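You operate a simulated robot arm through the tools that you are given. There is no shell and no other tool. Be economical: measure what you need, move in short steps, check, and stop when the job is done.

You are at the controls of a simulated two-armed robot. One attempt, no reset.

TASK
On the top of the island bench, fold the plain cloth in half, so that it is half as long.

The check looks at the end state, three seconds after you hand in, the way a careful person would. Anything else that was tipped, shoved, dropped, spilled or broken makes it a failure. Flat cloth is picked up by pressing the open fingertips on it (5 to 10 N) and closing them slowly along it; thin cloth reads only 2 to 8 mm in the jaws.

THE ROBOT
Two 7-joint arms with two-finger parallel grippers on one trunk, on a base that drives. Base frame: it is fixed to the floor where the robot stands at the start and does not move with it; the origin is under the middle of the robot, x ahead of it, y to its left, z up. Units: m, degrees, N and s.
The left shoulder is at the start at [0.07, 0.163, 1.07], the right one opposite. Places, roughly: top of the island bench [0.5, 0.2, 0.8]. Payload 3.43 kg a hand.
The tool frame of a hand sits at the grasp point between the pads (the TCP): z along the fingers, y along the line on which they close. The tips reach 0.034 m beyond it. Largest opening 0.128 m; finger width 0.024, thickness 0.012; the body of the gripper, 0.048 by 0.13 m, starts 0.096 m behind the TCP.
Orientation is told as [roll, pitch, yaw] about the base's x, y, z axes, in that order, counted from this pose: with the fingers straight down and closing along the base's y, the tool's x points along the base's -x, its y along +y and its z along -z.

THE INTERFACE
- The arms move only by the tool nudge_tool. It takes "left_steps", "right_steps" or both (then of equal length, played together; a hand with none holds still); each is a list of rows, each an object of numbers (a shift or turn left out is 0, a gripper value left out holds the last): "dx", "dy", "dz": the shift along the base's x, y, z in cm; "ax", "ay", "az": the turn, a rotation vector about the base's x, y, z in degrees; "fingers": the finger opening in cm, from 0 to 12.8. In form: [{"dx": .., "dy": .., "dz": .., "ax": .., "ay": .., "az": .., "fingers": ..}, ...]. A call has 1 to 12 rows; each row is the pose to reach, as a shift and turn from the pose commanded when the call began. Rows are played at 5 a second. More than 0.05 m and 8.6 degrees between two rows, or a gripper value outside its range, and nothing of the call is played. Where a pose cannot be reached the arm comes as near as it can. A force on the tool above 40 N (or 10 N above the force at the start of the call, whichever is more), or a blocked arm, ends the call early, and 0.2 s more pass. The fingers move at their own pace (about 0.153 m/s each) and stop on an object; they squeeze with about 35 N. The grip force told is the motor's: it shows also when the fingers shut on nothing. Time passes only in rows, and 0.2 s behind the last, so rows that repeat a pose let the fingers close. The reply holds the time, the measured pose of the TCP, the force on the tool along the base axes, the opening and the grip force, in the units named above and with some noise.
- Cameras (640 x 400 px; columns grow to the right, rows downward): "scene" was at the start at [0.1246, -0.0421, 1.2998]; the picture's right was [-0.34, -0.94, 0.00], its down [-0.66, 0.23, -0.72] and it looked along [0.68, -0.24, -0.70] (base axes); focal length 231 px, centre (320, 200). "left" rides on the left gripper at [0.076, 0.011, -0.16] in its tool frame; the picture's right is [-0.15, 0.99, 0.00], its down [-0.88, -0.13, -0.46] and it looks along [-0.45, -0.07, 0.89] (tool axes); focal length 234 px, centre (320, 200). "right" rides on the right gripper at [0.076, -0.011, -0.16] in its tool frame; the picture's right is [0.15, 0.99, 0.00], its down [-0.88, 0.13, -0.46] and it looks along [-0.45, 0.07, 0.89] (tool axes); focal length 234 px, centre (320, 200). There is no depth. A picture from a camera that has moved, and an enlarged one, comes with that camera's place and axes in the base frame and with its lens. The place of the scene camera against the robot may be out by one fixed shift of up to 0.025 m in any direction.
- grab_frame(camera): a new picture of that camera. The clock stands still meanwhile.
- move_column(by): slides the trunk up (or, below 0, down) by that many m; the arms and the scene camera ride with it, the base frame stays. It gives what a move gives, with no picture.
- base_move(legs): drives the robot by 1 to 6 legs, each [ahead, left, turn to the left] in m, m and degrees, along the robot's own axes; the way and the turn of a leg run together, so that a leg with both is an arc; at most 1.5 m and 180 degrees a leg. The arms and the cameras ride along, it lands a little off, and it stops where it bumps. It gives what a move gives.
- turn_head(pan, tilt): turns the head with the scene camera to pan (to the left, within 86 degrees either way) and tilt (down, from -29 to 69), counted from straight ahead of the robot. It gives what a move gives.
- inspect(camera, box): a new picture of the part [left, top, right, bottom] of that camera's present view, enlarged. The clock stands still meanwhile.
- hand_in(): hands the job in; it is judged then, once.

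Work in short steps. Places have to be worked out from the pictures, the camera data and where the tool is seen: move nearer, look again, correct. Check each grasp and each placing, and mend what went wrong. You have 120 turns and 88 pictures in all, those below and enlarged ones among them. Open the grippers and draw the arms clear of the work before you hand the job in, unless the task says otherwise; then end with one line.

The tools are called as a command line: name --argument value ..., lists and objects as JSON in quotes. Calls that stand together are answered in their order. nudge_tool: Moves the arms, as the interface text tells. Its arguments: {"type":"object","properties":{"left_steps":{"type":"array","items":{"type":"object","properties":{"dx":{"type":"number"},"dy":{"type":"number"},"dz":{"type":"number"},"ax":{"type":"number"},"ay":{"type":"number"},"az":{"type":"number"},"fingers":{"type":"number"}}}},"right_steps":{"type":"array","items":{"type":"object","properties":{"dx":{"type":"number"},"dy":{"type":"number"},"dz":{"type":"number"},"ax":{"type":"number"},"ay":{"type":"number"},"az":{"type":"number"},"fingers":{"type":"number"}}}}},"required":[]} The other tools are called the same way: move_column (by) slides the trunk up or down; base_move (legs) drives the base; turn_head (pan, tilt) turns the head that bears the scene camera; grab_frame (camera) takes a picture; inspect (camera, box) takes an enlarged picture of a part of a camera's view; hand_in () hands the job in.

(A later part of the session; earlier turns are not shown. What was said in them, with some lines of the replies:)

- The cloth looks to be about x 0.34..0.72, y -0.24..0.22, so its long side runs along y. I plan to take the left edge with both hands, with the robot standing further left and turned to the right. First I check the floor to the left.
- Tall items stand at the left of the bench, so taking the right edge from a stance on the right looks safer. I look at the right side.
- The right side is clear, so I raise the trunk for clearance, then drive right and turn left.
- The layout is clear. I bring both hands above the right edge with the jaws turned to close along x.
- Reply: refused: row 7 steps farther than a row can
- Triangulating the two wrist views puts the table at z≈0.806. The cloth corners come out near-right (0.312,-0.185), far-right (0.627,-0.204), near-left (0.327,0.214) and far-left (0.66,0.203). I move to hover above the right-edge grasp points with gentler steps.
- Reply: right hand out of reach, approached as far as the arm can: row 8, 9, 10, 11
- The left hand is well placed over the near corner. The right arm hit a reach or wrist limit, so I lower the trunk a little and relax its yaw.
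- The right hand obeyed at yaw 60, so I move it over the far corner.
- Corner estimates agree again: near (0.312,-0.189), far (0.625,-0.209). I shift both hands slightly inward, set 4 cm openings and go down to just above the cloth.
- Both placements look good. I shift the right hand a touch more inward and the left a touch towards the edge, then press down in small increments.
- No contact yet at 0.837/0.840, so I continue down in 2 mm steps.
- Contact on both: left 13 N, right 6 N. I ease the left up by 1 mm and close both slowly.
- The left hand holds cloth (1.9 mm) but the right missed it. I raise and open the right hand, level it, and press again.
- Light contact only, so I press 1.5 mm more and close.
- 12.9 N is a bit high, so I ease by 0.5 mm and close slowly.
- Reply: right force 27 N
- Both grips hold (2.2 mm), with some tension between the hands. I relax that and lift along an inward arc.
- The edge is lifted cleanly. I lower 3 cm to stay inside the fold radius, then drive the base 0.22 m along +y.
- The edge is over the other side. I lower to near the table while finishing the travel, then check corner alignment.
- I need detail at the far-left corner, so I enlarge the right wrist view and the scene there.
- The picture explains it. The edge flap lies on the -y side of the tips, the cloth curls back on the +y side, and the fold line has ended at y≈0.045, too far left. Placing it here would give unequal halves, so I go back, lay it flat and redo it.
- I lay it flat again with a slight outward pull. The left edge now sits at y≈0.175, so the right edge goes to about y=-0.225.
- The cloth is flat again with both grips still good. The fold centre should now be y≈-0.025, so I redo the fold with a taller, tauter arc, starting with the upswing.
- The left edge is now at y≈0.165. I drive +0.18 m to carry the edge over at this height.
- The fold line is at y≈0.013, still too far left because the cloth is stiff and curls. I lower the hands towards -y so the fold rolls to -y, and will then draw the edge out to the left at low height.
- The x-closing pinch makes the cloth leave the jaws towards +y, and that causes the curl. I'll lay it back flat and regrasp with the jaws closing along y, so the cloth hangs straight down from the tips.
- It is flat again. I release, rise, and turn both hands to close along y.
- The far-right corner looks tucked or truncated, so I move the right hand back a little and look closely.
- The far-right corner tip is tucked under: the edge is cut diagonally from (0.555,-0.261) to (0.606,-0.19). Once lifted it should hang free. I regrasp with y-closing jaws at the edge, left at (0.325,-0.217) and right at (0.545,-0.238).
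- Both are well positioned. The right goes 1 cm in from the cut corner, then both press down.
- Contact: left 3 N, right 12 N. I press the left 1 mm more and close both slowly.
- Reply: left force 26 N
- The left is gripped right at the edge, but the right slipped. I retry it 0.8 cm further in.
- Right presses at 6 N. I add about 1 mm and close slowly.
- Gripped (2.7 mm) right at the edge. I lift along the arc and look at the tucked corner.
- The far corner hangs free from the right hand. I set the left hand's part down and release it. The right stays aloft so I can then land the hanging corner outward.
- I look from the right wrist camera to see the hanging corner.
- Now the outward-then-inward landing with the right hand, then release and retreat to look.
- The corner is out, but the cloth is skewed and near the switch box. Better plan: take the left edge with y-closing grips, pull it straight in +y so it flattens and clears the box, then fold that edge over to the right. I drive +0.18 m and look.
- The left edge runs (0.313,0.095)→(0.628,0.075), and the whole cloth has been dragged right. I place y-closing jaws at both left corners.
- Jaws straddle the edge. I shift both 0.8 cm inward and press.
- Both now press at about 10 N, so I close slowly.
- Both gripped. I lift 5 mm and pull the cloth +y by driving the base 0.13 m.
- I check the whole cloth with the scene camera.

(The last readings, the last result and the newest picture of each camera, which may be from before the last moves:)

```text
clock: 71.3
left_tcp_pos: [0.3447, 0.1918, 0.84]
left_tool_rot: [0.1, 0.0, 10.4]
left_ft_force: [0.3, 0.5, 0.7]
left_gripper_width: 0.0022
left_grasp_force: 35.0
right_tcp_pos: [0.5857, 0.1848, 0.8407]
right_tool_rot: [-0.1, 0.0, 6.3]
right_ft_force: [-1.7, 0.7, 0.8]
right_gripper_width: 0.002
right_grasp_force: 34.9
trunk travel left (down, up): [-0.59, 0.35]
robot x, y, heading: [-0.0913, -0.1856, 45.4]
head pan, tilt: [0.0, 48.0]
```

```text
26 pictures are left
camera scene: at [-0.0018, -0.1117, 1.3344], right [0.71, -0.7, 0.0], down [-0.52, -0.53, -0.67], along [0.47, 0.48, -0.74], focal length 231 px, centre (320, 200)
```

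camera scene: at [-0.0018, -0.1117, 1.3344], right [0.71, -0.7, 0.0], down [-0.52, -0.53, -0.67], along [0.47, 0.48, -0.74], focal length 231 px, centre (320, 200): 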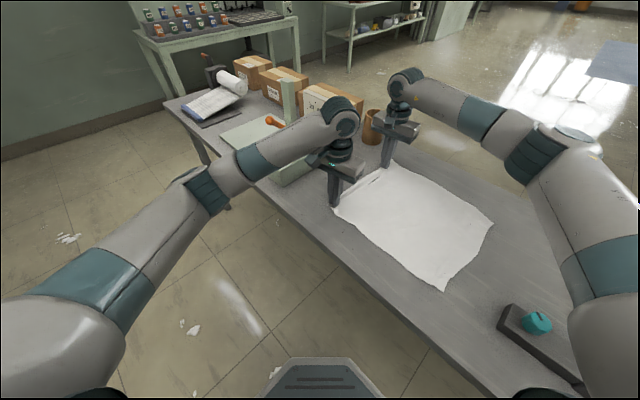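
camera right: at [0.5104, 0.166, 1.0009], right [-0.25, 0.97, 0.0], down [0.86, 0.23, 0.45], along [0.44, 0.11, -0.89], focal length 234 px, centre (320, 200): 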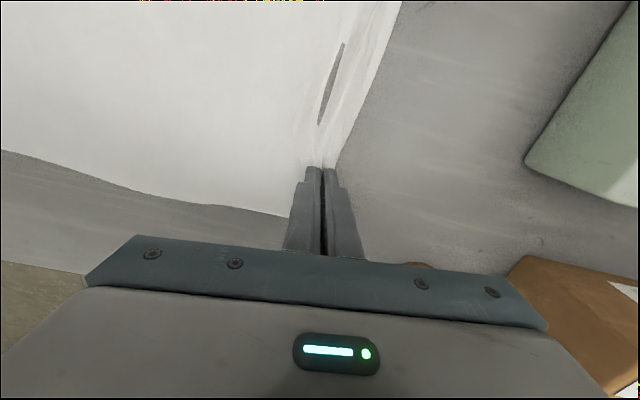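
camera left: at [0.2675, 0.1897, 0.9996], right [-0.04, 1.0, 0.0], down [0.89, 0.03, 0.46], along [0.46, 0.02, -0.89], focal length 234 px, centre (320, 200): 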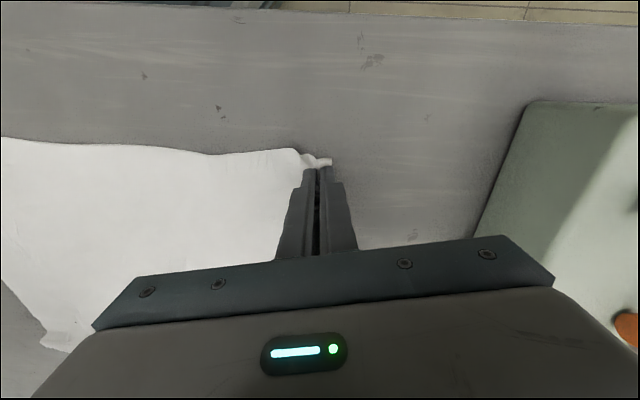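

The cloth is straightened now, y≈-0.16..0.205, well clear of the box. I fold the left edge over to the right, starting with the upswing and a gradual tilt of the tips (+20° about x).

nudge_tool --left_steps '[{"dz": 2.5, "dy": -0.3}, {"dz": 5.5, "dy": -1, "ax": 3}, {"dz": 8.3, "dy": -2.5, "ax": 7}, {"dz": 10.8, "dy": -4.3, "ax": 11}, {"dz": 12.8, "dy": -6.5, "ax": 15}, {"dz": 14.3, "dy": -9, "ax": 20}, {"dz": 14.3, "dy": -9, "ax": 20}]' --right_steps '[{"dz": 2.5, "dy": -0.3}, {"dz": 5.5, "dy": -1, "ax": 3}, {"dz": 8.3, "dy": -2.5, "ax": 7}, {"dz": 10.8, "dy": -4.3, "ax": 11}, {"dz": 12.8, "dy": -6.5, "ax": 15}, {"dz": 14.3, "dy": -9, "ax": 20}, {"dz": 14.3, "dy": -9, "ax": 20}]'

inspect --camera "scene" --box '[290, 100, 530, 300]'

```text
clock: 72.9
left_tcp_pos: [0.3432, 0.1052, 0.9815]
left_tool_rot: [19.5, -3.4, 9.9]
left_ft_force: [0.4, 0.5, 0.1]
left_gripper_width: 0.0021
left_grasp_force: 35.2
right_tcp_pos: [0.583, 0.0955, 0.9851]
right_tool_rot: [19.6, -2.0, 6.0]
right_ft_force: [-0.9, 0.3, -0.2]
right_gripper_width: 0.0024
right_grasp_force: 35.1
trunk travel left (down, up): [-0.59, 0.35]
robot x, y, heading: [-0.0933, -0.1882, 45.6]
head pan, tilt: [0.0, 48.0]
```

```text
2.00 times, centred on (410, 200) of scene
camera zoom: at [-0.002, -0.1097, 1.3342], right [0.71, -0.7, 0.0], down [-0.52, -0.53, -0.67], along [0.47, 0.48, -0.74], focal length 462 px, centre (140, 200)
```

zoom: 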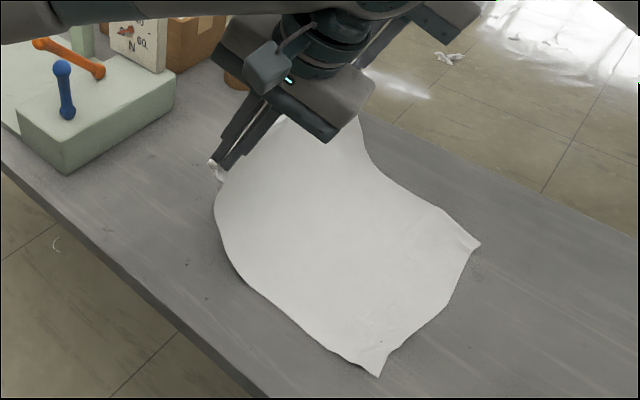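

That looks very clean. I carry it over by driving -0.17 m in y.

base_move --legs '[[-0.12, -0.12, 0]]'

inspect --camera "scene" --box '[220, 60, 460, 260]'

grab_frame --camera "left"

```text
clock: 74.3
left_tcp_pos: [0.3475, -0.0668, 0.9826]
left_tool_rot: [19.7, -3.7, 9.7]
left_ft_force: [1.0, -0.4, -0.4]
left_gripper_width: 0.0021
left_grasp_force: 35.1
right_tcp_pos: [0.5887, -0.0763, 0.986]
right_tool_rot: [19.8, -2.0, 5.9]
right_ft_force: [-0.6, -0.2, 0.0]
right_gripper_width: 0.002
right_grasp_force: 34.9
trunk travel left (down, up): [-0.59, 0.35]
robot x, y, heading: [-0.0884, -0.3581, 45.3]
head pan, tilt: [0.0, 48.0]
```

```text
2.00 times, centred on (340, 160) of scene
camera zoom: at [0.0017, -0.2815, 1.3345], right [0.71, -0.7, 0.0], down [-0.52, -0.53, -0.67], along [0.47, 0.48, -0.74], focal length 462 px, centre (280, 280)
```

zoom: 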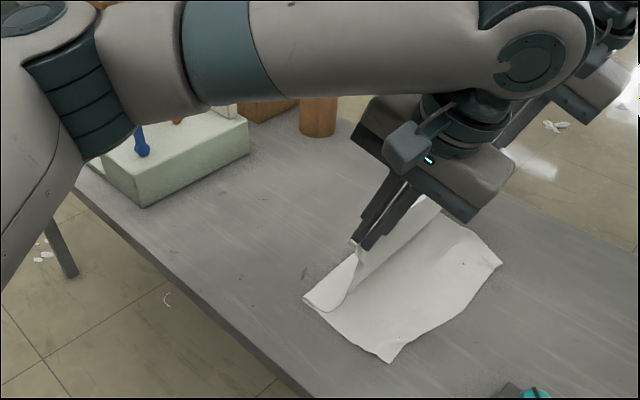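

```text
23 pictures are left
camera left: at [0.2699, -0.1235, 1.1321], right [-0.03, 0.94, 0.34], down [0.89, -0.13, 0.44], along [0.46, 0.32, -0.83], focal length 234 px, centre (320, 200)
```

left: 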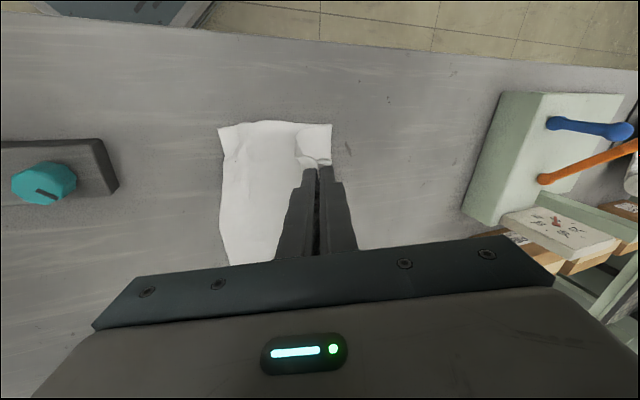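

The fold line is near y≈0.02, as wanted, and the near-right corner is at (0.33,-0.14). I lower along the arc to land the edge on the right edge, stopping just above the table.

nudge_tool --left_steps '[{"dy": -2, "dz": -2}, {"dy": -4, "dz": -4.5}, {"dy": -5.8, "dz": -7.3}, {"dy": -7, "dz": -10}, {"dy": -7.3, "dz": -12.5}, {"dy": -7.0, "dz": -14}, {"dy": -7.0, "dz": -14}]' --right_steps '[{"dy": -2, "dz": -2}, {"dy": -4, "dz": -4.5}, {"dy": -6, "dz": -7.3}, {"dy": -7.5, "dz": -10}, {"dy": -7.9, "dz": -12.5}, {"dy": -7.6, "dz": -14.3}, {"dy": -7.6, "dz": -14.3}]'

grab_frame --camera "left"

grab_frame --camera "right"

inspect --camera "scene" --box '[260, 110, 460, 260]'

```text
clock: 75.9
left_tcp_pos: [0.3459, -0.1355, 0.8447]
left_tool_rot: [19.7, -3.6, 9.7]
left_ft_force: [2.9, 0.6, 0.4]
left_gripper_width: 0.0024
left_grasp_force: 35.1
right_tcp_pos: [0.5878, -0.151, 0.8427]
right_tool_rot: [19.8, -2.2, 5.8]
right_ft_force: [-2.8, 0.6, 0.5]
right_gripper_width: 0.0019
right_grasp_force: 35.1
trunk travel left (down, up): [-0.59, 0.35]
robot x, y, heading: [-0.0861, -0.3604, 45.4]
head pan, tilt: [0.0, 48.0]
```

```text
22 pictures are left
camera left: at [0.2687, -0.1936, 0.9936], right [-0.03, 0.94, 0.34], down [0.89, -0.13, 0.44], along [0.46, 0.32, -0.83], focal length 234 px, centre (320, 200)
```

left: 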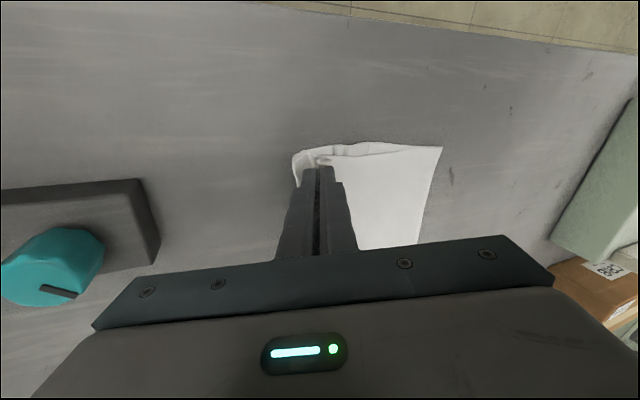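

```text
21 pictures are left
camera right: at [0.5139, -0.2237, 0.9867], right [-0.25, 0.91, 0.33], down [0.86, 0.06, 0.51], along [0.44, 0.41, -0.8], focal length 234 px, centre (320, 200)
```

right: 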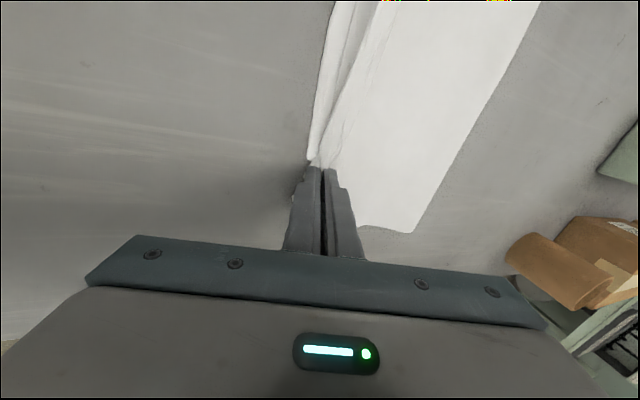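

```text
2.67 times, centred on (360, 185) of scene
camera zoom: at [0.0013, -0.2813, 1.3346], right [0.71, -0.7, 0.0], down [-0.52, -0.53, -0.67], along [0.47, 0.48, -0.74], focal length 616 px, centre (213, 240)
```

zoom: 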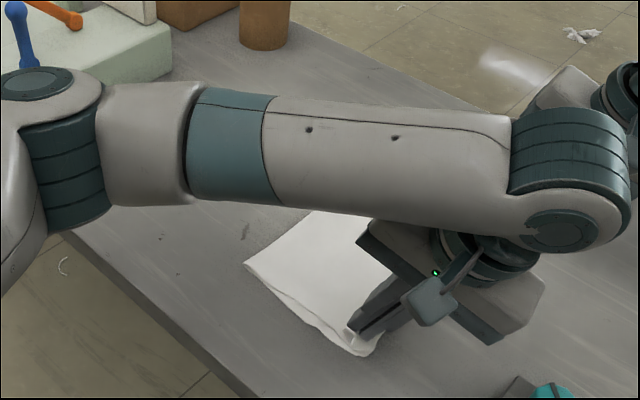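

Alignment looks good. I lower the last bit, open gently, and withdraw along the finger axis.

nudge_tool --left_steps '[{"dz": -0.5}, {"dz": -0.7}, {"dz": -0.5, "fingers": 0.8}, {"dz": -0.2, "fingers": 1.6}, {"dz": 0.3, "fingers": 2.4}, {"dz": 1.5, "fingers": 3}, {"dz": 4, "dy": -0.8}, {"dz": 7, "dy": -1.6}, {"dz": 10, "dy": -2}]' --right_steps '[{"dz": -0.4}, {"dz": -0.6}, {"dz": -0.4, "fingers": 0.8}, {"dz": -0.1, "fingers": 1.6}, {"dz": 0.3, "fingers": 2.4}, {"dz": 1.5, "fingers": 3}, {"dz": 4, "dy": -0.8}, {"dz": 7, "dy": -1.6}, {"dz": 10, "dy": -2}]'

grab_frame --camera "left"

grab_frame --camera "right"

```text
clock: 77.9
left_tcp_pos: [0.3474, -0.1585, 0.942]
left_tool_rot: [19.7, -3.6, 9.8]
left_ft_force: [-0.4, 0.2, 0.1]
left_gripper_width: 0.03
left_grasp_force: 0.0
right_tcp_pos: [0.5885, -0.1711, 0.9429]
right_tool_rot: [19.8, -2.2, 5.9]
right_ft_force: [-0.5, 0.0, 0.4]
right_gripper_width: 0.0298
right_grasp_force: 0.2
trunk travel left (down, up): [-0.59, 0.35]
robot x, y, heading: [-0.0852, -0.3603, 45.4]
head pan, tilt: [0.0, 48.0]
```

```text
19 pictures are left
camera left: at [0.2698, -0.2154, 1.0921], right [-0.03, 0.94, 0.34], down [0.89, -0.13, 0.44], along [0.46, 0.32, -0.83], focal length 234 px, centre (320, 200)
```

left: 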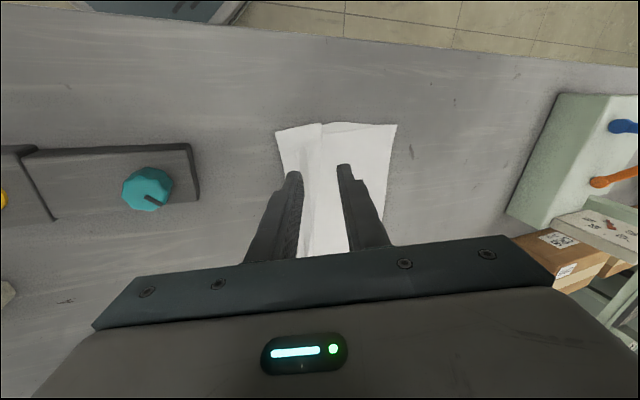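

```text
18 pictures are left
camera right: at [0.5137, -0.2436, 1.0866], right [-0.25, 0.91, 0.33], down [0.86, 0.06, 0.51], along [0.44, 0.41, -0.8], focal length 234 px, centre (320, 200)
```

right: 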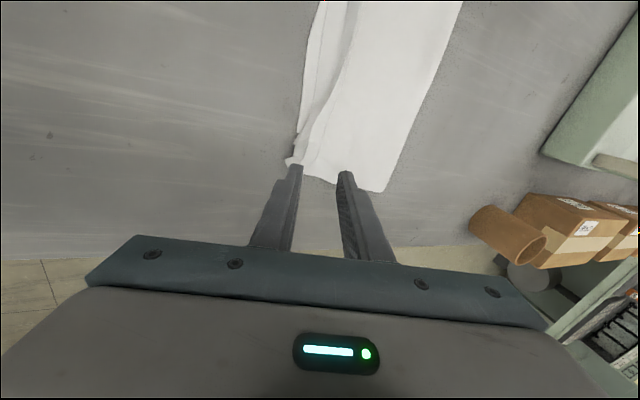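

Released. I raise the trunk, back off for a clear view and inspect.

move_column --by 0.12

nudge_tool --left_steps '[{"dx": -3, "dy": 4, "dz": 1}, {"dx": -6, "dy": 7, "dz": 2}, {"dx": -9, "dy": 10, "dz": 3}, {"dx": -12, "dy": 13, "dz": 3}, {"dx": -15, "dy": 16, "dz": 3}]' --right_steps '[{"dx": 2, "dy": -4}, {"dx": 3, "dy": -8}, {"dx": 4, "dy": -12}, {"dx": 4, "dy": -16}, {"dx": 4, "dy": -19}]'

inspect --camera "scene" --box '[260, 130, 440, 260]'

```text
clock: 79.4
left_tcp_pos: [0.3474, -0.1576, 1.0626]
left_tool_rot: [19.7, -3.6, 9.7]
left_ft_force: [0.1, 0.0, -0.5]
left_gripper_width: 0.0298
left_grasp_force: 0.0
right_tcp_pos: [0.5893, -0.1704, 1.0607]
right_tool_rot: [19.8, -2.2, 5.9]
right_ft_force: [0.6, 0.0, -0.1]
right_gripper_width: 0.03
right_grasp_force: 0.1
trunk travel left (down, up): [-0.71, 0.23]
robot x, y, heading: [-0.0861, -0.3556, 45.3]
head pan, tilt: [0.0, 48.0]
```

```text
refused: row 1 steps farther than a row can; nothing moved
```

```text
3.08 times, centred on (350, 195) of scene
camera zoom: at [0.0019, -0.2809, 1.4544], right [0.71, -0.7, 0.0], down [-0.52, -0.53, -0.67], along [0.47, 0.48, -0.74], focal length 710 px, centre (228, 215)
```

zoom: 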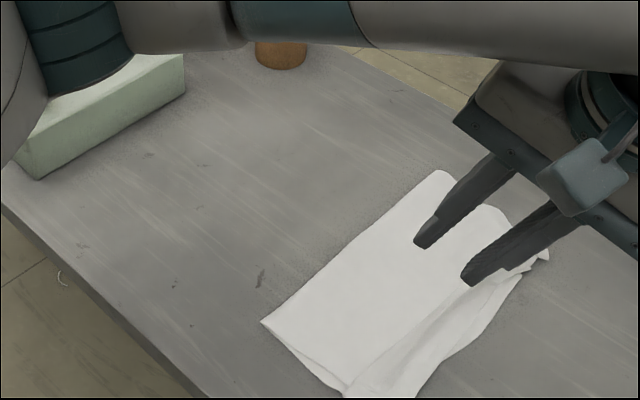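

I clear the arms with smaller steps and look again.

nudge_tool --left_steps '[{"dx": -2.5, "dy": 3, "dz": 1}, {"dx": -5, "dy": 6, "dz": 2}, {"dx": -7.5, "dy": 9, "dz": 3}, {"dx": -10, "dy": 12, "dz": 3}, {"dx": -12.5, "dy": 15, "dz": 3}, {"dx": -14, "dy": 18, "dz": 3}]' --right_steps '[{"dx": 1, "dy": -3}, {"dx": 2, "dy": -6}, {"dx": 3, "dy": -9}, {"dx": 4, "dy": -12}, {"dx": 4, "dy": -15}, {"dx": 4, "dy": -18}]'

inspect --camera "scene" --box '[280, 140, 460, 290]'

```text
clock: 80.8
left_tcp_pos: [0.2061, 0.0207, 1.0912]
left_tool_rot: [19.7, -3.5, 9.6]
left_ft_force: [-0.7, 0.4, -0.8]
left_gripper_width: 0.03
left_grasp_force: 0.1
right_tcp_pos: [0.6272, -0.3497, 1.0615]
right_tool_rot: [19.7, -2.2, 5.9]
right_ft_force: [0.1, -1.2, 0.6]
right_gripper_width: 0.0301
right_grasp_force: 0.0
trunk travel left (down, up): [-0.71, 0.23]
robot x, y, heading: [-0.0841, -0.3599, 45.1]
head pan, tilt: [0.0, 48.0]
```

```text
2.67 times, centred on (370, 215) of scene
camera zoom: at [-0.0006, -0.281, 1.4547], right [0.71, -0.7, 0.0], down [-0.52, -0.53, -0.67], along [0.47, 0.48, -0.74], focal length 616 px, centre (187, 160)
```

zoom: 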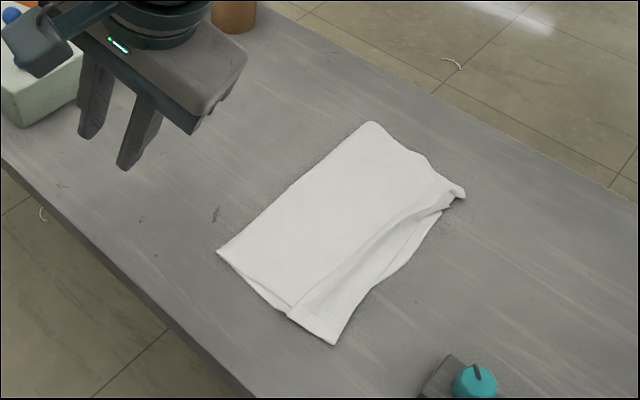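

I zoom closely to tell which layer the strip on the right belongs to.

inspect --camera "scene" --box '[335, 180, 415, 275]'

grab_frame --camera "right"

```text
4.21 times, centred on (375, 228) of scene
camera zoom: at [-0.0006, -0.281, 1.4547], right [0.71, -0.7, 0.0], down [-0.52, -0.53, -0.67], along [0.47, 0.48, -0.74], focal length 972 px, centre (88, 84)
```

zoom: 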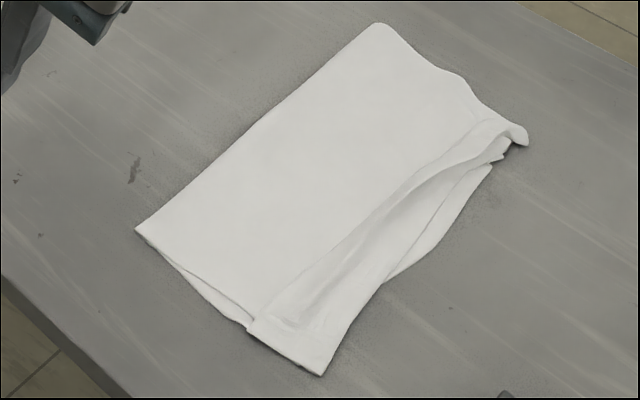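

```text
14 pictures are left
camera right: at [0.5514, -0.4215, 1.206], right [-0.25, 0.91, 0.33], down [0.86, 0.06, 0.51], along [0.44, 0.41, -0.8], focal length 234 px, centre (320, 200)
```

right: 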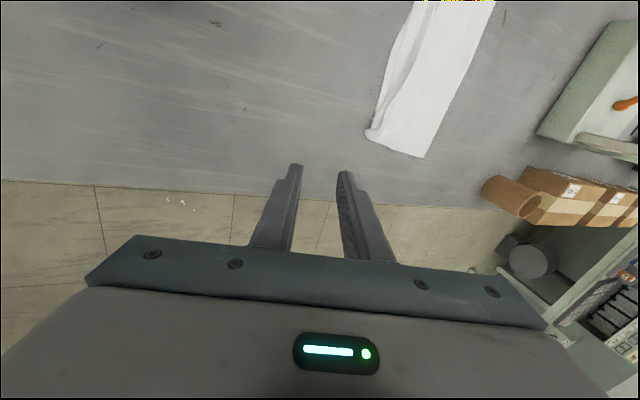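

I bring the left wrist camera over the near-right corner, untilted and wide open, for a close look.

nudge_tool --left_steps '[{"dx": 1.5, "dy": -3, "ax": -4, "fingers": 9}, {"dx": 3, "dy": -6, "ax": -8}, {"dx": 4.5, "dy": -9, "ax": -12}, {"dx": 6, "dy": -12, "ax": -16}, {"dx": 7.5, "dy": -15, "ax": -20}, {"dx": 8.5, "dy": -17, "dz": -3, "ax": -20}, {"dx": 9, "dy": -18, "dz": -7, "ax": -20}]'

inspect --camera "left" --box '[220, 40, 500, 240]'

```text
clock: 82.4
left_tcp_pos: [0.2979, -0.1584, 1.0234]
left_tool_rot: [-0.1, 0.1, 10.5]
left_ft_force: [-0.9, 0.6, 1.0]
left_gripper_width: 0.0901
left_grasp_force: 0.0
right_tcp_pos: [0.6295, -0.3474, 1.0599]
right_tool_rot: [19.8, -2.0, 6.0]
right_ft_force: [0.2, -0.3, -0.6]
right_gripper_width: 0.0298
right_grasp_force: 0.0
trunk travel left (down, up): [-0.71, 0.23]
robot x, y, heading: [-0.087, -0.3572, 45.2]
head pan, tilt: [0.0, 48.0]
```

```text
2.00 times, centred on (360, 140) of left
camera zoom: at [0.221, -0.1621, 1.1834], right [-0.03, 1.0, 0.0], down [0.89, 0.03, 0.46], along [0.46, 0.01, -0.89], focal length 468 px, centre (240, 320)
```

zoom: 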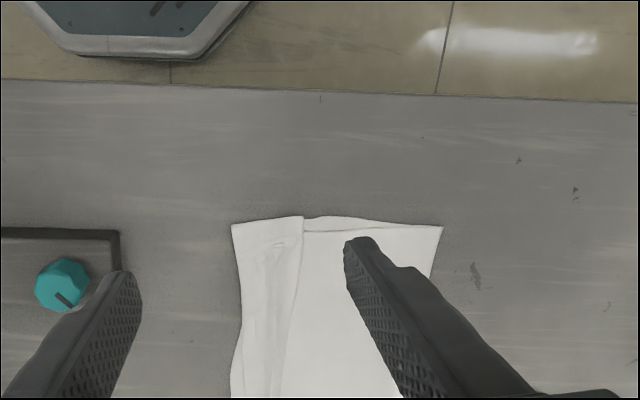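

The strip is the top layer's free edge folded back on itself, about 6 cm at the near corner and only 1–2 cm at the far end. The near side of the fold line is also about 4 cm too far right. I'll fix the near corner with the left hand: grip the flap corner, unroll, re-fold it taut and lay it on the bottom's near-right corner at (0.33,-0.14).

move_column --by -0.12

nudge_tool --left_steps '[{"dx": 2.5, "dy": 1.2, "fingers": 4.5}, {"dx": 5.7, "dy": 2.8, "fingers": 3.2}, {"dx": 5.7, "dy": 3.0, "dz": -2}, {"dx": 5.7, "dy": 3.0, "dz": -4}]'

grab_frame --camera "left"

```text
clock: 83.9
left_tcp_pos: [0.2973, -0.1599, 0.9041]
left_tool_rot: [0.0, 0.0, 10.4]
left_ft_force: [0.2, 0.3, 0.9]
left_gripper_width: 0.0899
left_grasp_force: 0.1
right_tcp_pos: [0.6284, -0.3486, 0.9413]
right_tool_rot: [19.7, -2.1, 5.9]
right_ft_force: [-0.7, 1.4, 0.2]
right_gripper_width: 0.0303
right_grasp_force: 0.1
trunk travel left (down, up): [-0.59, 0.35]
robot x, y, heading: [-0.0881, -0.3605, 45.4]
head pan, tilt: [0.0, 48.0]
```

```text
clock: 84.9
left_tcp_pos: [0.3528, -0.1298, 0.8641]
left_tool_rot: [-0.1, 0.0, 10.4]
left_ft_force: [0.7, 0.6, 0.2]
left_gripper_width: 0.0318
left_grasp_force: 0.1
right_tcp_pos: [0.6284, -0.35, 0.9413]
right_tool_rot: [19.7, -2.1, 5.9]
right_ft_force: [-0.2, 0.0, 0.9]
right_gripper_width: 0.03
right_grasp_force: 0.1
trunk travel left (down, up): [-0.59, 0.35]
robot x, y, heading: [-0.0896, -0.3584, 45.5]
head pan, tilt: [0.0, 48.0]
```

```text
12 pictures are left
camera left: at [0.2767, -0.133, 1.0242], right [-0.03, 1.0, 0.0], down [0.89, 0.03, 0.46], along [0.46, 0.01, -0.89], focal length 234 px, centre (320, 200)
```

left: 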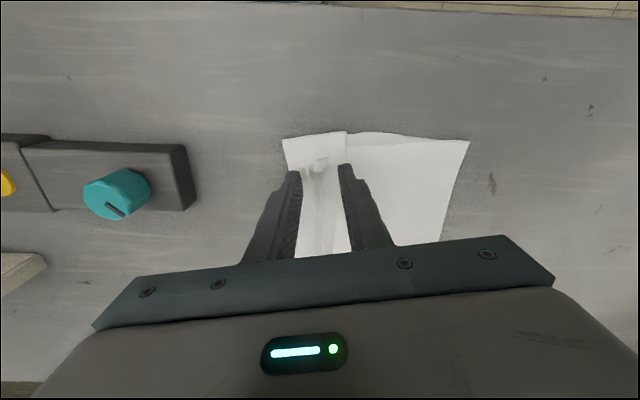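

I zoom here to be sure which layer the strip is before gripping.

inspect --camera "left" --box '[270, 115, 390, 200]'

```text
4.71 times, centred on (330, 158) of left
camera zoom: at [0.2767, -0.133, 1.0242], right [-0.03, 1.0, 0.0], down [0.89, 0.03, 0.46], along [0.46, 0.01, -0.89], focal length 1102 px, centre (273, 400)
```

zoom: 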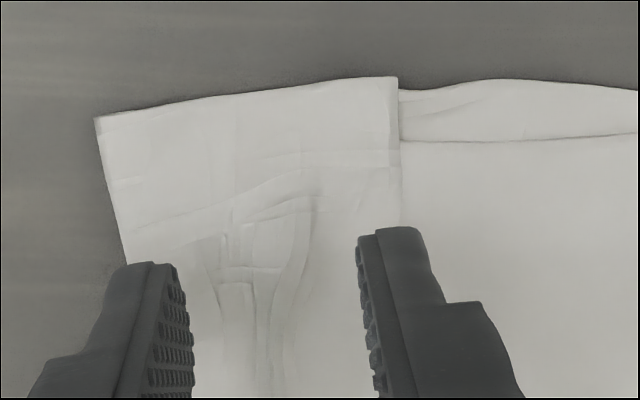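

Confirmed: it is a free flap on top, with its corner at upper right. I shift 0.8 cm outward so both pads sit on the flap, then press down.

nudge_tool --left_steps '[{"dy": -0.7}, {"dy": -0.7, "dz": -1}, {"dy": -0.7, "dz": -1.6}, {"dy": -0.7, "dz": -2.0}, {"dy": -0.7, "dz": -2.3}]'

```text
clock: 86.1
left_tcp_pos: [0.3544, -0.136, 0.8407]
left_tool_rot: [0.0, 0.0, 10.4]
left_ft_force: [0.2, -0.3, -0.3]
left_gripper_width: 0.0318
left_grasp_force: 0.0
right_tcp_pos: [0.6289, -0.3495, 0.9414]
right_tool_rot: [19.6, -2.1, 5.9]
right_ft_force: [0.6, -0.5, 0.0]
right_gripper_width: 0.03
right_grasp_force: 0.0
trunk travel left (down, up): [-0.59, 0.35]
robot x, y, heading: [-0.086, -0.3578, 45.4]
head pan, tilt: [0.0, 48.0]
```

nudge_tool --left_steps '[{"dz": -0.15}, {"dz": -0.25}]'

```text
clock: 86.7
left_tcp_pos: [0.3539, -0.1358, 0.8388]
left_tool_rot: [0.0, -0.1, 10.4]
left_ft_force: [0.2, 0.1, -0.1]
left_gripper_width: 0.032
left_grasp_force: 0.0
right_tcp_pos: [0.628, -0.3489, 0.9411]
right_tool_rot: [19.7, -2.1, 5.9]
right_ft_force: [0.4, -0.2, 0.0]
right_gripper_width: 0.03
right_grasp_force: 0.0
trunk travel left (down, up): [-0.59, 0.35]
robot x, y, heading: [-0.0847, -0.3593, 45.5]
head pan, tilt: [0.0, 48.0]
```

No contact yet, so I keep stepping down.

nudge_tool --left_steps '[{"dz": -0.15}, {"dz": -0.3}]'

```text
clock: 87.3
left_tcp_pos: [0.3538, -0.1356, 0.837]
left_tool_rot: [0.0, -0.2, 10.4]
left_ft_force: [2.5, 0.8, 11.2]
left_gripper_width: 0.0323
left_grasp_force: 0.5
right_tcp_pos: [0.6283, -0.3486, 0.9406]
right_tool_rot: [19.7, -2.3, 6.0]
right_ft_force: [-0.8, 0.2, 0.2]
right_gripper_width: 0.03
right_grasp_force: 0.0
trunk travel left (down, up): [-0.59, 0.35]
robot x, y, heading: [-0.0874, -0.3591, 45.6]
head pan, tilt: [0.0, 48.0]
```

11 N, so I ease slightly so only the top layer is taken, and close.

nudge_tool --left_steps '[{"dz": 0.05, "fingers": 3.0}, {"dz": 0.05, "fingers": 2.7}, {"dz": 0.05, "fingers": 2.4}, {"dz": 0.05, "fingers": 2.1}, {"dz": 0.05, "fingers": 1.8}, {"dz": 0.05, "fingers": 1.5}, {"dz": 0.05, "fingers": 1.2}, {"dz": 0.05, "fingers": 0.8}, {"dz": 0.05, "fingers": 0.4}, {"dz": 0.05, "fingers": 0}, {"dz": 0.05, "fingers": 0}, {"dz": 0.2, "fingers": 0}]'

grab_frame --camera "left"

```text
clock: 89.9
left_tcp_pos: [0.3537, -0.136, 0.8378]
left_tool_rot: [0.0, 0.1, 10.3]
left_ft_force: [0.7, -0.5, 4.3]
left_gripper_width: 0.002
left_grasp_force: 35.5
right_tcp_pos: [0.6285, -0.3487, 0.9401]
right_tool_rot: [19.6, -2.1, 6.0]
right_ft_force: [0.2, 0.5, -0.3]
right_gripper_width: 0.03
right_grasp_force: 0.1
trunk travel left (down, up): [-0.59, 0.35]
robot x, y, heading: [-0.0882, -0.3602, 45.4]
head pan, tilt: [0.0, 48.0]
```

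```text
10 pictures are left
camera left: at [0.2767, -0.1391, 0.9975], right [-0.03, 1.0, 0.0], down [0.89, 0.03, 0.46], along [0.46, 0.02, -0.89], focal length 234 px, centre (320, 200)
```

left: 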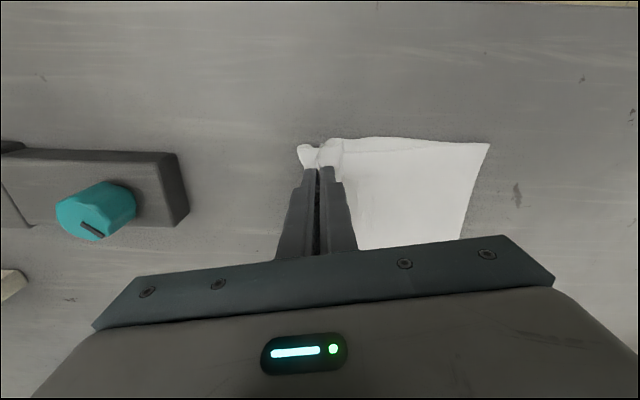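

The grip caught about 3 cm in from the free edge, and I want it closer to the edge to leave minimal flap. I release, rise slightly and look.

nudge_tool --left_steps '[{"dz": 0, "fingers": 1.2}, {"dz": 0.8, "fingers": 2.4}, {"dz": 1.5, "dy": 1.2, "fingers": 2.4}, {"dz": 1.5, "dy": 1.4, "fingers": 2.4}]'

inspect --camera "left" --box '[260, 115, 400, 215]'

```text
clock: 90.9
left_tcp_pos: [0.3545, -0.1222, 0.8506]
left_tool_rot: [-0.1, 0.0, 10.4]
left_ft_force: [-0.4, 0.0, -0.4]
left_gripper_width: 0.0241
left_grasp_force: 0.0
right_tcp_pos: [0.6285, -0.3474, 0.9405]
right_tool_rot: [19.7, -2.1, 5.9]
right_ft_force: [1.0, 0.1, 0.6]
right_gripper_width: 0.0302
right_grasp_force: 0.2
trunk travel left (down, up): [-0.59, 0.35]
robot x, y, heading: [-0.0844, -0.3599, 45.3]
head pan, tilt: [0.0, 48.0]
```

```text
4.00 times, centred on (330, 165) of left
camera zoom: at [0.2776, -0.1253, 1.0121], right [-0.03, 1.0, 0.0], down [0.89, 0.03, 0.46], along [0.46, 0.02, -0.89], focal length 937 px, centre (280, 340)
```

zoom: 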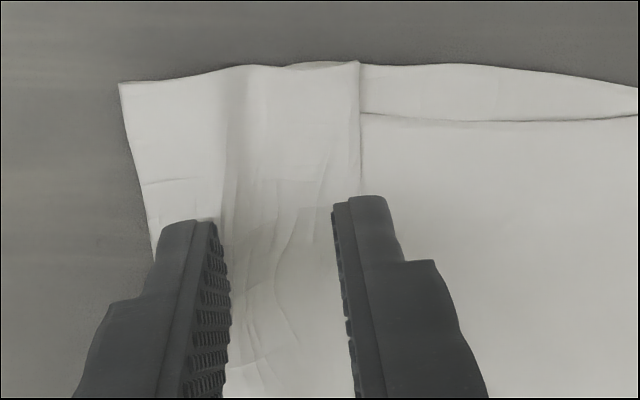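

Now I see the bottom near corner at (0.324,-0.158). The top edge is folded back about 3 cm, with its free edge at y≈-0.106, so unrolling this flap should align the edges. I press here.

nudge_tool --left_steps '[{"dy": 0.2, "dz": -0.7}, {"dy": 0.2, "dz": -1.2}, {"dy": 0.2, "dz": -1.4}]'

```text
clock: 91.7
left_tcp_pos: [0.3534, -0.1185, 0.8385]
left_tool_rot: [0.0, -0.1, 10.4]
left_ft_force: [0.8, 0.3, 0.7]
left_gripper_width: 0.0238
left_grasp_force: 0.0
right_tcp_pos: [0.6279, -0.3489, 0.9403]
right_tool_rot: [19.7, -2.0, 5.9]
right_ft_force: [0.8, 0.4, 0.6]
right_gripper_width: 0.03
right_grasp_force: 0.0
trunk travel left (down, up): [-0.59, 0.35]
robot x, y, heading: [-0.0839, -0.3569, 45.6]
head pan, tilt: [0.0, 48.0]
```

nudge_tool --left_steps '[{"dz": -0.25, "fingers": 2.4}, {"dz": -0.3, "fingers": 2.4}, {"dz": -0.3, "fingers": 2.1}, {"dz": -0.3, "fingers": 1.8}, {"dz": -0.3, "fingers": 1.5}, {"dz": -0.3, "fingers": 1.2}, {"dz": -0.3, "fingers": 0.9}, {"dz": -0.3, "fingers": 0.6}, {"dz": -0.3, "fingers": 0.3}, {"dz": -0.3, "fingers": 0}, {"dz": -0.2, "fingers": 0}]'

```text
clock: 94.1
left_tcp_pos: [0.353, -0.12, 0.8363]
left_tool_rot: [0.0, -0.1, 10.4]
left_ft_force: [1.8, 2.7, 28.7]
left_gripper_width: 0.0023
left_grasp_force: 35.3
right_tcp_pos: [0.6272, -0.3497, 0.942]
right_tool_rot: [19.8, -2.2, 5.9]
right_ft_force: [0.0, -0.1, -0.4]
right_gripper_width: 0.0295
right_grasp_force: 0.0
trunk travel left (down, up): [-0.59, 0.35]
robot x, y, heading: [-0.0823, -0.3573, 45.3]
head pan, tilt: [0.0, 48.0]
```

Gripped (2.3 mm). I lift 6 cm and check that only the top layer comes.

nudge_tool --left_steps '[{"dz": 1.5}, {"dz": 3.5}, {"dz": 6}, {"dz": 8, "dy": -1}]'

grab_frame --camera "left"

```text
clock: 95.1
left_tcp_pos: [0.3547, -0.1313, 0.9179]
left_tool_rot: [0.0, -0.1, 10.4]
left_ft_force: [-0.3, 0.4, 0.1]
left_gripper_width: 0.0019
left_grasp_force: 35.2
right_tcp_pos: [0.6281, -0.3498, 0.9414]
right_tool_rot: [19.7, -2.1, 5.9]
right_ft_force: [-1.2, 0.5, -0.3]
right_gripper_width: 0.0301
right_grasp_force: 0.0
trunk travel left (down, up): [-0.59, 0.35]
robot x, y, heading: [-0.0849, -0.3598, 45.6]
head pan, tilt: [0.0, 48.0]
```

```text
8 pictures are left
camera left: at [0.2778, -0.1333, 1.0775], right [-0.03, 1.0, 0.0], down [0.89, 0.03, 0.46], along [0.46, 0.02, -0.89], focal length 234 px, centre (320, 200)
```

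left: 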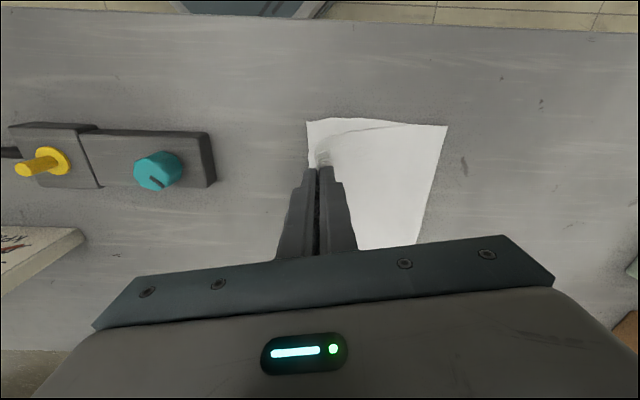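

Only the top layer is lifted, and the bottom near corner is at (0.322,-0.146). I lay it down taut so the pinch lands at y≈-0.15, then release gently and withdraw.

nudge_tool --left_steps '[{"dz": -2, "dy": -1}, {"dz": -4, "dy": -1.8}, {"dz": -6, "dy": -2.4}, {"dz": -7.3, "dy": -2.4}, {"dz": -7.9, "dy": -2.0}, {"dz": -7.9, "dy": -2.0, "fingers": 0.8}, {"dz": -7.5, "dy": -2.0, "fingers": 1.6}, {"dz": -6, "dy": -2.0, "fingers": 2.4}, {"dz": -3, "dy": -2}, {"dz": 0, "dy": -2}]'

grab_frame --camera "left"

```text
clock: 97.3
left_tcp_pos: [0.3557, -0.1507, 0.9188]
left_tool_rot: [-0.1, 0.0, 10.4]
left_ft_force: [-0.1, 1.3, -0.1]
left_gripper_width: 0.0244
left_grasp_force: 0.0
right_tcp_pos: [0.6289, -0.3496, 0.9398]
right_tool_rot: [19.6, -2.2, 5.9]
right_ft_force: [0.3, -0.3, -0.2]
right_gripper_width: 0.0299
right_grasp_force: 0.0
trunk travel left (down, up): [-0.59, 0.35]
robot x, y, heading: [-0.0857, -0.3549, 45.6]
head pan, tilt: [0.0, 48.0]
```

```text
7 pictures are left
camera left: at [0.2785, -0.1538, 1.0786], right [-0.03, 1.0, 0.0], down [0.89, 0.03, 0.46], along [0.46, 0.02, -0.89], focal length 234 px, centre (320, 200)
```

left: 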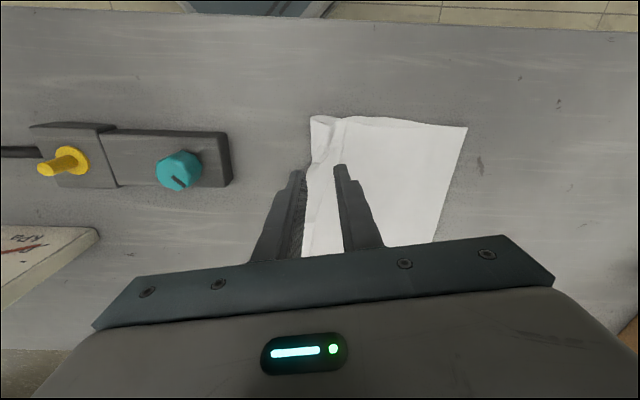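

Better. I clear the left arm and look from the scene camera.

nudge_tool --left_steps '[{"dx": -2, "dy": 2.5, "dz": 3}, {"dx": -4, "dy": 5, "dz": 6}, {"dx": -6.5, "dy": 8, "dz": 8}, {"dx": -9, "dy": 11, "dz": 10}, {"dx": -11.5, "dy": 14, "dz": 12}, {"dx": -14, "dy": 17, "dz": 13}]'

inspect --camera "scene" --box '[320, 130, 440, 260]'

```text
clock: 98.7
left_tcp_pos: [0.214, 0.0192, 1.0473]
left_tool_rot: [-0.1, -0.1, 10.3]
left_ft_force: [0.6, 0.6, -0.8]
left_gripper_width: 0.0242
left_grasp_force: 0.1
right_tcp_pos: [0.6286, -0.3484, 0.9423]
right_tool_rot: [19.6, -2.1, 5.8]
right_ft_force: [-0.4, 0.7, -0.3]
right_gripper_width: 0.03
right_grasp_force: 0.3
trunk travel left (down, up): [-0.59, 0.35]
robot x, y, heading: [-0.0853, -0.3566, 45.4]
head pan, tilt: [0.0, 48.0]
```

```text
3.08 times, centred on (380, 195) of scene
camera zoom: at [0.0, -0.2799, 1.3345], right [0.71, -0.7, 0.0], down [-0.52, -0.53, -0.67], along [0.47, 0.48, -0.74], focal length 710 px, centre (135, 215)
```

zoom: 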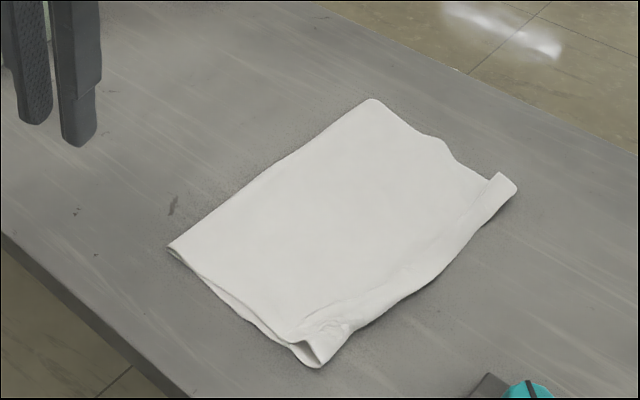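

This is a clean half fold with only a small rolled hem (about 3 cm) along the right edge. I'll unroll the hem by pressing lightly on it with closed fingertips and dragging outward, first placing both hands above it.

nudge_tool --left_steps '[{"dx": 2.5, "dy": -2.5, "dz": -2, "fingers": 0}, {"dx": 5, "dy": -5, "dz": -4}, {"dx": 7.5, "dy": -7.5, "dz": -6}, {"dx": 10, "dy": -10, "dz": -8}, {"dx": 12, "dy": -12.5, "dz": -11}, {"dx": 13.8, "dy": -14.9, "dz": -14}, {"dx": 13.8, "dy": -15.1, "dz": -17.5}, {"dx": 13.8, "dy": -15.1, "dz": -20}]' --right_steps '[{"dx": -0.5, "dy": 3, "ax": -3, "fingers": 0}, {"dx": -1, "dy": 6, "ax": -6}, {"dx": -1.5, "dy": 9, "ax": -9}, {"dx": -2, "dy": 12, "ax": -12}, {"dx": -2.5, "dy": 15, "dz": -1, "ax": -15}, {"dx": -2.8, "dy": 18, "dz": -3, "ax": -18}, {"dx": -2.8, "dy": 19.5, "dz": -6, "ax": -20}, {"dx": -2.8, "dy": 19.5, "dz": -9.5, "ax": -20}]'

grab_frame --camera "right"

```text
clock: 100.5
left_tcp_pos: [0.3529, -0.1322, 0.8414]
left_tool_rot: [0.1, 0.0, 10.4]
left_ft_force: [0.0, 0.4, 0.0]
left_gripper_width: 0.0
left_grasp_force: 32.8
right_tcp_pos: [0.6005, -0.1567, 0.8436]
right_tool_rot: [-0.2, 0.1, 6.2]
right_ft_force: [0.3, -0.2, 0.2]
right_gripper_width: 0.0002
right_grasp_force: 32.5
trunk travel left (down, up): [-0.59, 0.35]
robot x, y, heading: [-0.0887, -0.3572, 45.3]
head pan, tilt: [0.0, 48.0]
```

```text
5 pictures are left
camera right: at [0.5259, -0.1749, 1.0037], right [-0.25, 0.97, 0.0], down [0.86, 0.23, 0.45], along [0.44, 0.11, -0.89], focal length 234 px, centre (320, 200)
```

right: 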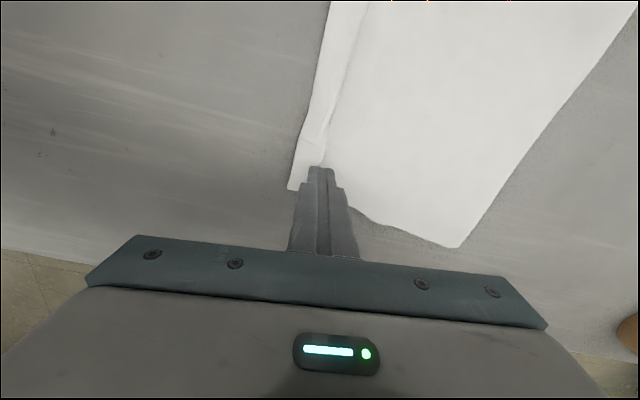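

The right tip should be a little nearer (-x) and outward to sit on the hem. I correct that, press lightly and drag both outward 5 cm, then lift.

nudge_tool --left_steps '[{"dz": 0}, {"dz": -0.25}, {"dz": -0.4, "dy": -0.4}, {"dz": -0.4, "dy": -1.2}, {"dz": -0.4, "dy": -2}, {"dz": -0.4, "dy": -2.8}, {"dz": -0.4, "dy": -3.6}, {"dz": -0.4, "dy": -4.4}, {"dz": -0.4, "dy": -5}, {"dz": 2, "dy": -5.5}, {"dz": 6, "dy": -5.5}]' --right_steps '[{"dx": -2, "dy": -0.5}, {"dx": -2, "dy": -0.5, "dz": -0.45}, {"dx": -2, "dy": -0.8, "dz": -0.7}, {"dx": -2, "dy": -1.6, "dz": -0.7}, {"dx": -2, "dy": -2.4, "dz": -0.7}, {"dx": -2, "dy": -3.2, "dz": -0.7}, {"dx": -2, "dy": -4, "dz": -0.7}, {"dx": -2, "dy": -4.6, "dz": -0.7}, {"dx": -2, "dy": -5, "dz": -0.7}, {"dx": -2, "dy": -5.5, "dz": 2}, {"dx": -2, "dy": -5.5, "dz": 6}]'

grab_frame --camera "right"

```text
clock: 102.9
left_tcp_pos: [0.349, -0.1867, 0.9078]
left_tool_rot: [0.1, 0.0, 10.4]
left_ft_force: [0.3, 0.2, 0.1]
left_gripper_width: 0.0
left_grasp_force: 33.4
right_tcp_pos: [0.5801, -0.2119, 0.9068]
right_tool_rot: [-0.2, 0.0, 6.2]
right_ft_force: [0.0, 0.4, 0.0]
right_gripper_width: 0.0002
right_grasp_force: 33.2
trunk travel left (down, up): [-0.59, 0.35]
robot x, y, heading: [-0.0876, -0.3534, 45.2]
head pan, tilt: [0.0, 48.0]
```

```text
4 pictures are left
camera right: at [0.5047, -0.23, 1.0667], right [-0.25, 0.97, 0.0], down [0.86, 0.23, 0.46], along [0.44, 0.11, -0.89], focal length 234 px, centre (320, 200)
```

right: 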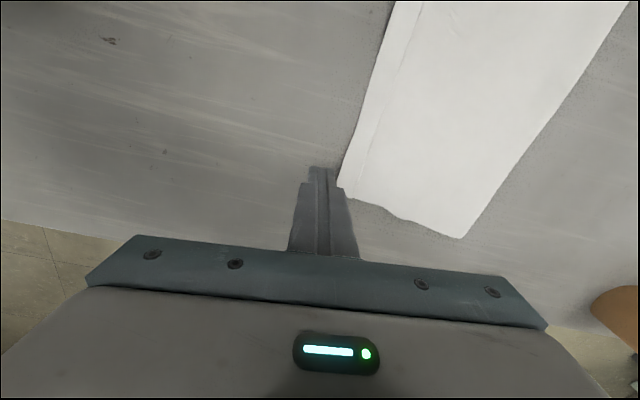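

It looks flatter now. I retract both arms clear and take a final look.

move_column --by 0.1

nudge_tool --left_steps '[{"dx": -2.5, "dy": 3, "dz": 1}, {"dx": -5, "dy": 6, "dz": 2}, {"dx": -7.5, "dy": 9, "dz": 3}, {"dx": -10, "dy": 12, "dz": 3}, {"dx": -12.5, "dy": 15, "dz": 3}, {"dx": -14, "dy": 18, "dz": 3}, {"dx": -15, "dy": 21, "dz": 3}]' --right_steps '[{"dx": 1, "dy": -3}, {"dx": 2, "dy": -6}, {"dx": 3, "dy": -9}, {"dx": 4, "dy": -12}, {"dx": 4, "dy": -14}, {"dx": 4, "dy": -14}, {"dx": 4, "dy": -14}]'

inspect --camera "scene" --box '[310, 140, 450, 290]'

```text
clock: 104.3
left_tcp_pos: [0.35, -0.1872, 1.0066]
left_tool_rot: [0.0, 0.0, 10.4]
left_ft_force: [-0.5, 0.0, 0.7]
left_gripper_width: 0.0
left_grasp_force: 32.6
right_tcp_pos: [0.5798, -0.2104, 1.0067]
right_tool_rot: [-0.2, -0.1, 6.2]
right_ft_force: [-0.7, -0.2, 0.6]
right_gripper_width: 0.0
right_grasp_force: 32.8
trunk travel left (down, up): [-0.69, 0.25]
robot x, y, heading: [-0.0873, -0.3565, 45.4]
head pan, tilt: [0.0, 48.0]
```

```text
clock: 105.9
left_tcp_pos: [0.1958, 0.0254, 1.0381]
left_tool_rot: [-0.1, -0.2, 10.4]
left_ft_force: [-0.2, -0.3, -0.2]
left_gripper_width: 0.0
left_grasp_force: 33.4
right_tcp_pos: [0.6166, -0.3532, 1.0066]
right_tool_rot: [-0.2, 0.0, 6.2]
right_ft_force: [-0.5, -0.5, 0.3]
right_gripper_width: 0.0002
right_grasp_force: 33.5
trunk travel left (down, up): [-0.69, 0.25]
robot x, y, heading: [-0.0871, -0.3583, 45.4]
head pan, tilt: [0.0, 48.0]
```

```text
2.67 times, centred on (380, 215) of scene
camera zoom: at [0.0007, -0.2802, 1.4345], right [0.71, -0.7, 0.0], down [-0.52, -0.53, -0.67], along [0.47, 0.48, -0.74], focal length 616 px, centre (160, 160)
```

zoom: 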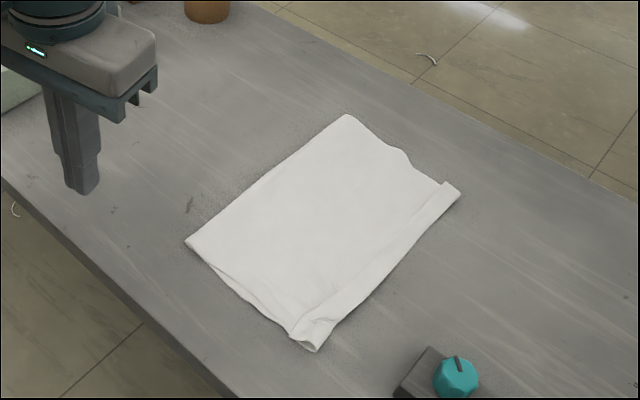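

The cloth is folded neatly in half, with only a narrow hem along the matched edges, and nothing else has been disturbed. I open the grippers, raise them clear and take one last check of the surroundings.

nudge_tool --left_steps '[{"dz": 2, "fingers": 4}, {"dz": 4, "fingers": 8}]' --right_steps '[{"dz": 2, "dy": -1, "fingers": 4}, {"dz": 4, "dy": -1, "fingers": 8}]'

grab_frame --camera "scene"

```text
clock: 106.5
left_tcp_pos: [0.1974, 0.0248, 1.0781]
left_tool_rot: [0.0, 0.0, 10.5]
left_ft_force: [0.3, 0.5, 0.6]
left_gripper_width: 0.0799
left_grasp_force: 0.0
right_tcp_pos: [0.6193, -0.3611, 1.0456]
right_tool_rot: [-0.2, 0.0, 6.3]
right_ft_force: [0.5, -0.5, 0.8]
right_gripper_width: 0.0799
right_grasp_force: 0.0
trunk travel left (down, up): [-0.69, 0.25]
robot x, y, heading: [-0.0852, -0.3571, 45.3]
head pan, tilt: [0.0, 48.0]
```

```text
2 pictures are left
camera scene: at [0.0013, -0.2808, 1.4344], right [0.71, -0.7, 0.0], down [-0.52, -0.53, -0.67], along [0.47, 0.48, -0.74], focal length 231 px, centre (320, 200)
```

scene: 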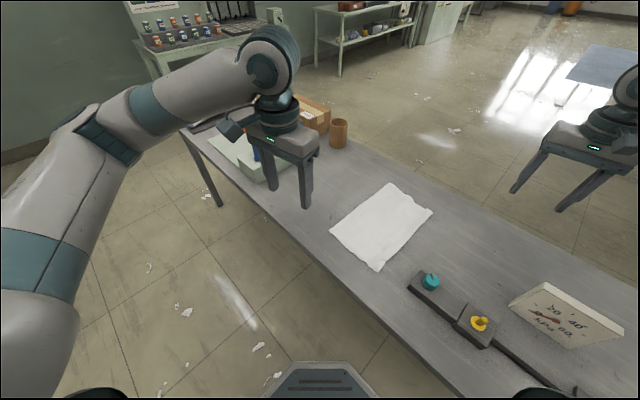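

The cloth lies folded in half on the bench, everything else stands where it was, and the arms are clear and open. I hand it in.

hand_in

```text
The job is handed in.
```

The cloth lies folded in half lengthwise on the island bench, but the top edge is turned back on itself by about 2–3 cm along the matched right edge, with a small open roll at the near corner; nothing else on the bench looks out of place.
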